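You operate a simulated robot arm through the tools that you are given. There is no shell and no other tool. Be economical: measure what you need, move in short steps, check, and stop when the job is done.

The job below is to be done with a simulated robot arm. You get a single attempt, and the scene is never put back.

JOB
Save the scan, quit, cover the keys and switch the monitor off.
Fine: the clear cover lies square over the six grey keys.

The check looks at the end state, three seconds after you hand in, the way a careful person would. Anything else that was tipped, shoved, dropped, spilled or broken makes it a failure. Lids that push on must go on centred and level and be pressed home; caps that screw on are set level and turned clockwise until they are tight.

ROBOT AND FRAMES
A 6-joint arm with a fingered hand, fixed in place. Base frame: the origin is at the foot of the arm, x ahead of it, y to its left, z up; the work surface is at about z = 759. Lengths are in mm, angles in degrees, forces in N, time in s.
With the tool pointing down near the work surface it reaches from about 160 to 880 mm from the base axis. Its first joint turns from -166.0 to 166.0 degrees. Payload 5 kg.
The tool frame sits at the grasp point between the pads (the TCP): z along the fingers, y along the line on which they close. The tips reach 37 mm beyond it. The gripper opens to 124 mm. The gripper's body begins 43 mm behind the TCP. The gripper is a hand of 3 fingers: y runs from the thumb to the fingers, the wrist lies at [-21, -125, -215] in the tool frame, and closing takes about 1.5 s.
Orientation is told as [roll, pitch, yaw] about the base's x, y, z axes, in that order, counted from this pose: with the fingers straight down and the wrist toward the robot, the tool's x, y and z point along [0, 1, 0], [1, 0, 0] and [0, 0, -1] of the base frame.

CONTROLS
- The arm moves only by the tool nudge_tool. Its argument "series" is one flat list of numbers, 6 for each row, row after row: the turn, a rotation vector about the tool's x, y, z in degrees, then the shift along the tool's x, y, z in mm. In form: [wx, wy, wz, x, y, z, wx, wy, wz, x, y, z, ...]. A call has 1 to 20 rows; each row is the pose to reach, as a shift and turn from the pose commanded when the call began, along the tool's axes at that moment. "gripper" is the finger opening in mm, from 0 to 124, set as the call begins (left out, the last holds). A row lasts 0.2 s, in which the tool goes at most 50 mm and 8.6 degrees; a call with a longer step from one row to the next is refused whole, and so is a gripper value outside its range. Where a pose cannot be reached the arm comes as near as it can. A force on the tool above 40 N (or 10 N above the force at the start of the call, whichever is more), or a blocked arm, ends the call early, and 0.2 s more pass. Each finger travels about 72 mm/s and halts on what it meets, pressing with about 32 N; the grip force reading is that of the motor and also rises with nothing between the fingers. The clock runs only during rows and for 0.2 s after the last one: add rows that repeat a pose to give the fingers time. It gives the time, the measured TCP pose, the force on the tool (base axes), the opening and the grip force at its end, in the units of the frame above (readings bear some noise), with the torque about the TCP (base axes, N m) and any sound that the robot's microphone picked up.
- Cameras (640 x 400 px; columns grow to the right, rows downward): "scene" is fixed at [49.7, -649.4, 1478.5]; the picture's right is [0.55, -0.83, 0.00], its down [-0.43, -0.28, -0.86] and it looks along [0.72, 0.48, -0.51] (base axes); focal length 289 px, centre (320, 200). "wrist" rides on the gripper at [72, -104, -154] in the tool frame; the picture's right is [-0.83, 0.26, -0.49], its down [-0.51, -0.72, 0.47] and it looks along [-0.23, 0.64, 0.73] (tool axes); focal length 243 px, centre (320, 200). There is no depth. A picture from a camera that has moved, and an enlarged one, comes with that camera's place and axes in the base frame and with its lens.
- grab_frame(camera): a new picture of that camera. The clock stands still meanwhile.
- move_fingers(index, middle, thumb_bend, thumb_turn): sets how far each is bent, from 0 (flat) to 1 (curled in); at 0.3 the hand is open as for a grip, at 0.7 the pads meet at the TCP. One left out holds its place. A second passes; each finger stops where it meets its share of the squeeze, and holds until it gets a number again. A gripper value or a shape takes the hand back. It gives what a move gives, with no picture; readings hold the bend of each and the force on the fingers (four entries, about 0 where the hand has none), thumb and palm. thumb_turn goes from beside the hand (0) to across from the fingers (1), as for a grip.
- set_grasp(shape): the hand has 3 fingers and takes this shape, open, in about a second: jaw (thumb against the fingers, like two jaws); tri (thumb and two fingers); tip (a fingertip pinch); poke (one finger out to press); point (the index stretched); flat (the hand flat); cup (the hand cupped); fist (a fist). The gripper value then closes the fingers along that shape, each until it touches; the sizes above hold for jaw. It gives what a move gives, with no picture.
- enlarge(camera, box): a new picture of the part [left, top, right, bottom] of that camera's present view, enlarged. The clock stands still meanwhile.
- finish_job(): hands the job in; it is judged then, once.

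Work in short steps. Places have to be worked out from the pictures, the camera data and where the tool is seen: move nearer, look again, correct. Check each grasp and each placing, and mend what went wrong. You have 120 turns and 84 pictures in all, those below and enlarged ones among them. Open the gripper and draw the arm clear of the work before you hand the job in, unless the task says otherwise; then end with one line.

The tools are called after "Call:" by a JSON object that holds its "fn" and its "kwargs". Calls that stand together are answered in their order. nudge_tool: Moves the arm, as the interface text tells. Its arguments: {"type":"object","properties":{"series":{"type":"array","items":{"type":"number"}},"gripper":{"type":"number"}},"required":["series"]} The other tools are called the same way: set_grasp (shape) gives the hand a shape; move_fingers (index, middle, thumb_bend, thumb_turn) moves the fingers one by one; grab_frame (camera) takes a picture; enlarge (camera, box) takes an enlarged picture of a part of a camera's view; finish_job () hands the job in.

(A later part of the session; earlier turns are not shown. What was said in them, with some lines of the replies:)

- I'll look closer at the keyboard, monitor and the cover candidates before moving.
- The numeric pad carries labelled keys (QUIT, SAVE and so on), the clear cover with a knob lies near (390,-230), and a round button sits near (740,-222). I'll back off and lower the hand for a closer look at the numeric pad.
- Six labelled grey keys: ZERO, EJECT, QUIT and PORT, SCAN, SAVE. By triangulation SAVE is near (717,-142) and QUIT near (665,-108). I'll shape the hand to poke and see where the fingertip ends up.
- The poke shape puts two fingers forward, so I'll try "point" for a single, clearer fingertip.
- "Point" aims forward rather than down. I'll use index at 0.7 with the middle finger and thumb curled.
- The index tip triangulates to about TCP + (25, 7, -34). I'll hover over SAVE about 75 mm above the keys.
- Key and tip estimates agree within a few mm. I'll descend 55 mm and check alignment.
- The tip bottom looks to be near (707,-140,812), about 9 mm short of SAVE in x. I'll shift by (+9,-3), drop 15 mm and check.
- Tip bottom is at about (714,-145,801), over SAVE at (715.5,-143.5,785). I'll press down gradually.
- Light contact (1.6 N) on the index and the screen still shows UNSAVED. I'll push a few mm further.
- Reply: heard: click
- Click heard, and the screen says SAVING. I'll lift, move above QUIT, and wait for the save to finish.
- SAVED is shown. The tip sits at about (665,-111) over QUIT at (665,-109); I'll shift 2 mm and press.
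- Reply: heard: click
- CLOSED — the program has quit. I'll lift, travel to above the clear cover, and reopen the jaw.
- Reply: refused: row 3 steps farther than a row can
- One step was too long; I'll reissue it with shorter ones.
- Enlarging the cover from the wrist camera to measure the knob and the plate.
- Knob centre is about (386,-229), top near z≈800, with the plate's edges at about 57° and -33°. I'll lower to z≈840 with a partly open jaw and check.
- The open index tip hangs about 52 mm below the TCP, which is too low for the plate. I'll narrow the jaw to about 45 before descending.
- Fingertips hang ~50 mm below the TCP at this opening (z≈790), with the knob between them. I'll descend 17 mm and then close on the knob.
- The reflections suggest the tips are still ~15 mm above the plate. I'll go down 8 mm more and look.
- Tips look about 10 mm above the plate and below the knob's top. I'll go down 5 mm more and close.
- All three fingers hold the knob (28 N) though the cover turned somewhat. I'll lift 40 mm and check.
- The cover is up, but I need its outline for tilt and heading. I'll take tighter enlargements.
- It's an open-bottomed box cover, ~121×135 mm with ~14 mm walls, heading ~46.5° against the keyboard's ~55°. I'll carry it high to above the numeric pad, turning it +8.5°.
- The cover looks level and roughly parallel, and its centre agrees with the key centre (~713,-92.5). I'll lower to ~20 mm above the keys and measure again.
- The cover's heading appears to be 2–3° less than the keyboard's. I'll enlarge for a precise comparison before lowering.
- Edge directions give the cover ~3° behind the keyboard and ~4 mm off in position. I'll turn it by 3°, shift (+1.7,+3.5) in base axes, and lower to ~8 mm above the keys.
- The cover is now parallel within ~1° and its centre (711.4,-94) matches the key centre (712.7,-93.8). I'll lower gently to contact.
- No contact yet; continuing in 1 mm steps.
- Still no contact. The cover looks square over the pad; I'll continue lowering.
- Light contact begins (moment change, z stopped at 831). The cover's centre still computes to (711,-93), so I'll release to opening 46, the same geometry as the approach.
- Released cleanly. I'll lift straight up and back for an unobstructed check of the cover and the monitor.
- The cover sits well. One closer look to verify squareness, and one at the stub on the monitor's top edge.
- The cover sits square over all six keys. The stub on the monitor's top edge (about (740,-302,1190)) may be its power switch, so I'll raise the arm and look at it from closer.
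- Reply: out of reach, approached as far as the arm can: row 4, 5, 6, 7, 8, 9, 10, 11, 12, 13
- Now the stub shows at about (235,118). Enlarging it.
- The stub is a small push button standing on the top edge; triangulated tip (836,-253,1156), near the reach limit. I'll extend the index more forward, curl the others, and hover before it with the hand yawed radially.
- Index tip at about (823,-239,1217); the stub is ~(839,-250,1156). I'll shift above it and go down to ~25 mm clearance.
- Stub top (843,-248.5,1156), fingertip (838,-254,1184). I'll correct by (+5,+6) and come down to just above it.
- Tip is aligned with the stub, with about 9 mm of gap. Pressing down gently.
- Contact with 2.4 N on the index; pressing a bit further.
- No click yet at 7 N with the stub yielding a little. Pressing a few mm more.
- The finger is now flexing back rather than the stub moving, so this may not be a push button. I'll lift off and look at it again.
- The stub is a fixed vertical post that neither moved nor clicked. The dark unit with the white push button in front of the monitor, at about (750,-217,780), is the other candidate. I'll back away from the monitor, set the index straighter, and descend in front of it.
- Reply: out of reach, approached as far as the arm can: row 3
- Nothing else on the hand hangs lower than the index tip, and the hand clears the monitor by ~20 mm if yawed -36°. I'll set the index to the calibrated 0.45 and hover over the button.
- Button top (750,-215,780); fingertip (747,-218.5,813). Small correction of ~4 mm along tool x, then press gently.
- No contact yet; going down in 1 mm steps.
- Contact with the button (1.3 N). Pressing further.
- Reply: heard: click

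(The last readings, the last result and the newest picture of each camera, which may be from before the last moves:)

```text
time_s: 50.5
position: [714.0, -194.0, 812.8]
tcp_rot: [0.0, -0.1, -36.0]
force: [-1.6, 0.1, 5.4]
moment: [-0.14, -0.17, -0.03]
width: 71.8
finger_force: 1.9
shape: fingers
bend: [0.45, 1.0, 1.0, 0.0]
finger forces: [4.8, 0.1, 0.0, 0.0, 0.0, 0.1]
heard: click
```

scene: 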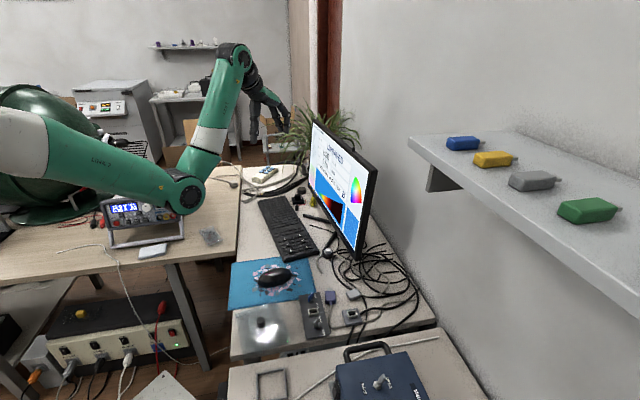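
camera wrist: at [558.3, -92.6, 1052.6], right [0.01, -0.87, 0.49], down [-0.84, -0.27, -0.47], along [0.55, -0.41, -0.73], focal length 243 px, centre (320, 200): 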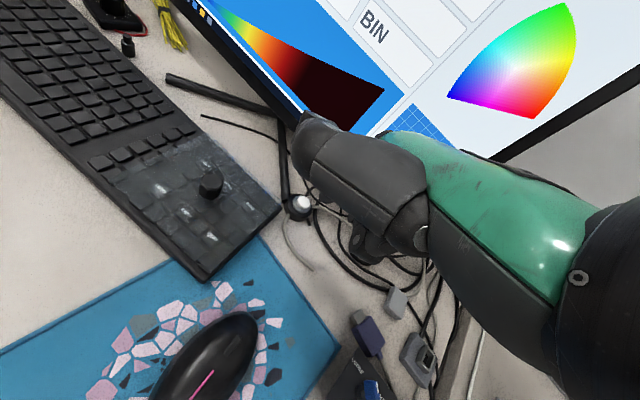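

Click heard. I'll lift off and check the screen.

Call:
{"fn": "nudge_tool", "kwargs": {"series": [0, 0, 0, 0, 0, -15, 0, 0, 0, 0, 0, -40, 0, 0, 0, 0, -30, -70, 0, 0, 0, 0, -75, -100, 0, 0, 0, 0, -120, -120, 0, 0, 0, 0, -120, -120]}}

Call:
{"fn": "grab_frame", "kwargs": {"camera": "scene"}}

```text
refused: row 4 steps farther than a row can; nothing moved
```

```text
3 pictures are left
```

scene: 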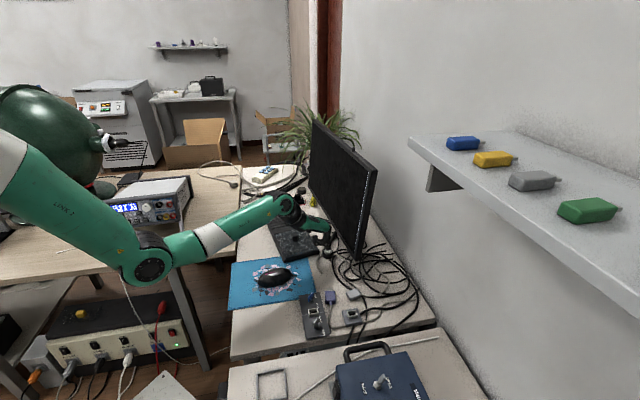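

The monitor is dark. I'll lift off and retreat with shorter steps.

Call:
{"fn": "nudge_tool", "kwargs": {"series": [0, 0, 0, 0, 0, -15, 0, 0, 0, 0, 0, -45, 0, 0, 0, 0, 0, -85, 0, 0, 0, 0, -25, -115, 0, 0, 0, 0, -60, -135, 0, 0, 0, 0, -95, -150, 0, 0, 0, 0, -130, -160, 0, 0, 0, 0, -165, -170, 0, 0, 0, 0, -165, -170]}}

Call:
{"fn": "set_grasp", "kwargs": {"shape": "jaw"}}

Call:
{"fn": "enlarge", "kwargs": {"camera": "scene", "box": [220, 110, 400, 290]}}

```text
time_s: 52.5
position: [580.7, -93.9, 982.7]
tcp_rot: [0.0, 0.0, -36.0]
force: [0.8, 0.2, 0.5]
moment: [0.02, 0.0, -0.01]
width: 71.6
finger_force: 0.0
shape: fingers
bend: [0.45, 1.0, 1.0, 0.0]
finger forces: [0.0, 0.1, 0.0, 0.1, 0.0, 0.2]
```

```text
time_s: 53.4
position: [582.3, -95.6, 983.2]
tcp_rot: [-0.1, 0.0, -36.0]
force: [0.8, 0.1, 0.4]
moment: [0.03, 0.02, 0.02]
width: 123.5
finger_force: 0.0
shape: jaw
bend: [0.3, 0.3, 0.3, 0.98]
finger forces: [0.0, 0.1, 0.0, 0.0, 0.0, 0.1]
```

```text
2.22 times, centred on (310, 200) of scene
camera zoom: at [49.7, -649.4, 1478.5], right [0.55, -0.83, 0.0], down [-0.43, -0.28, -0.86], along [0.72, 0.48, -0.51], focal length 642 px, centre (342, 200)
```

zoom: 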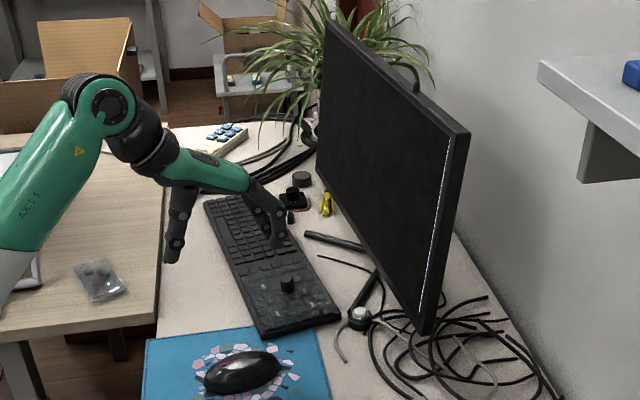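

Screen is off and the cover is in place. One last close look at the cover.

Call:
{"fn": "enlarge", "kwargs": {"camera": "scene", "box": [265, 195, 345, 260]}}

```text
6.15 times, centred on (305, 228) of scene
camera zoom: at [49.7, -649.4, 1478.5], right [0.55, -0.83, 0.0], down [-0.43, -0.28, -0.86], along [0.72, 0.48, -0.51], focal length 1778 px, centre (412, 31)
```

zoom: 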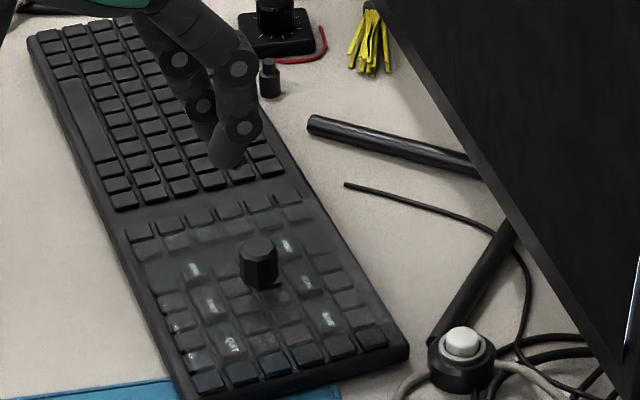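

The cover lies square over the six keys, the screen is dark, and the arm is clear with the hand open. Handing in.

Call:
{"fn": "finish_job", "kwargs": {}}

```text
The job is handed in.
```

The scan is saved, the program is closed, the clear cover lies square over the six grey keys, and the monitor is off; before finding the right button I pressed a post on the monitor's top edge, which didn't move or click.
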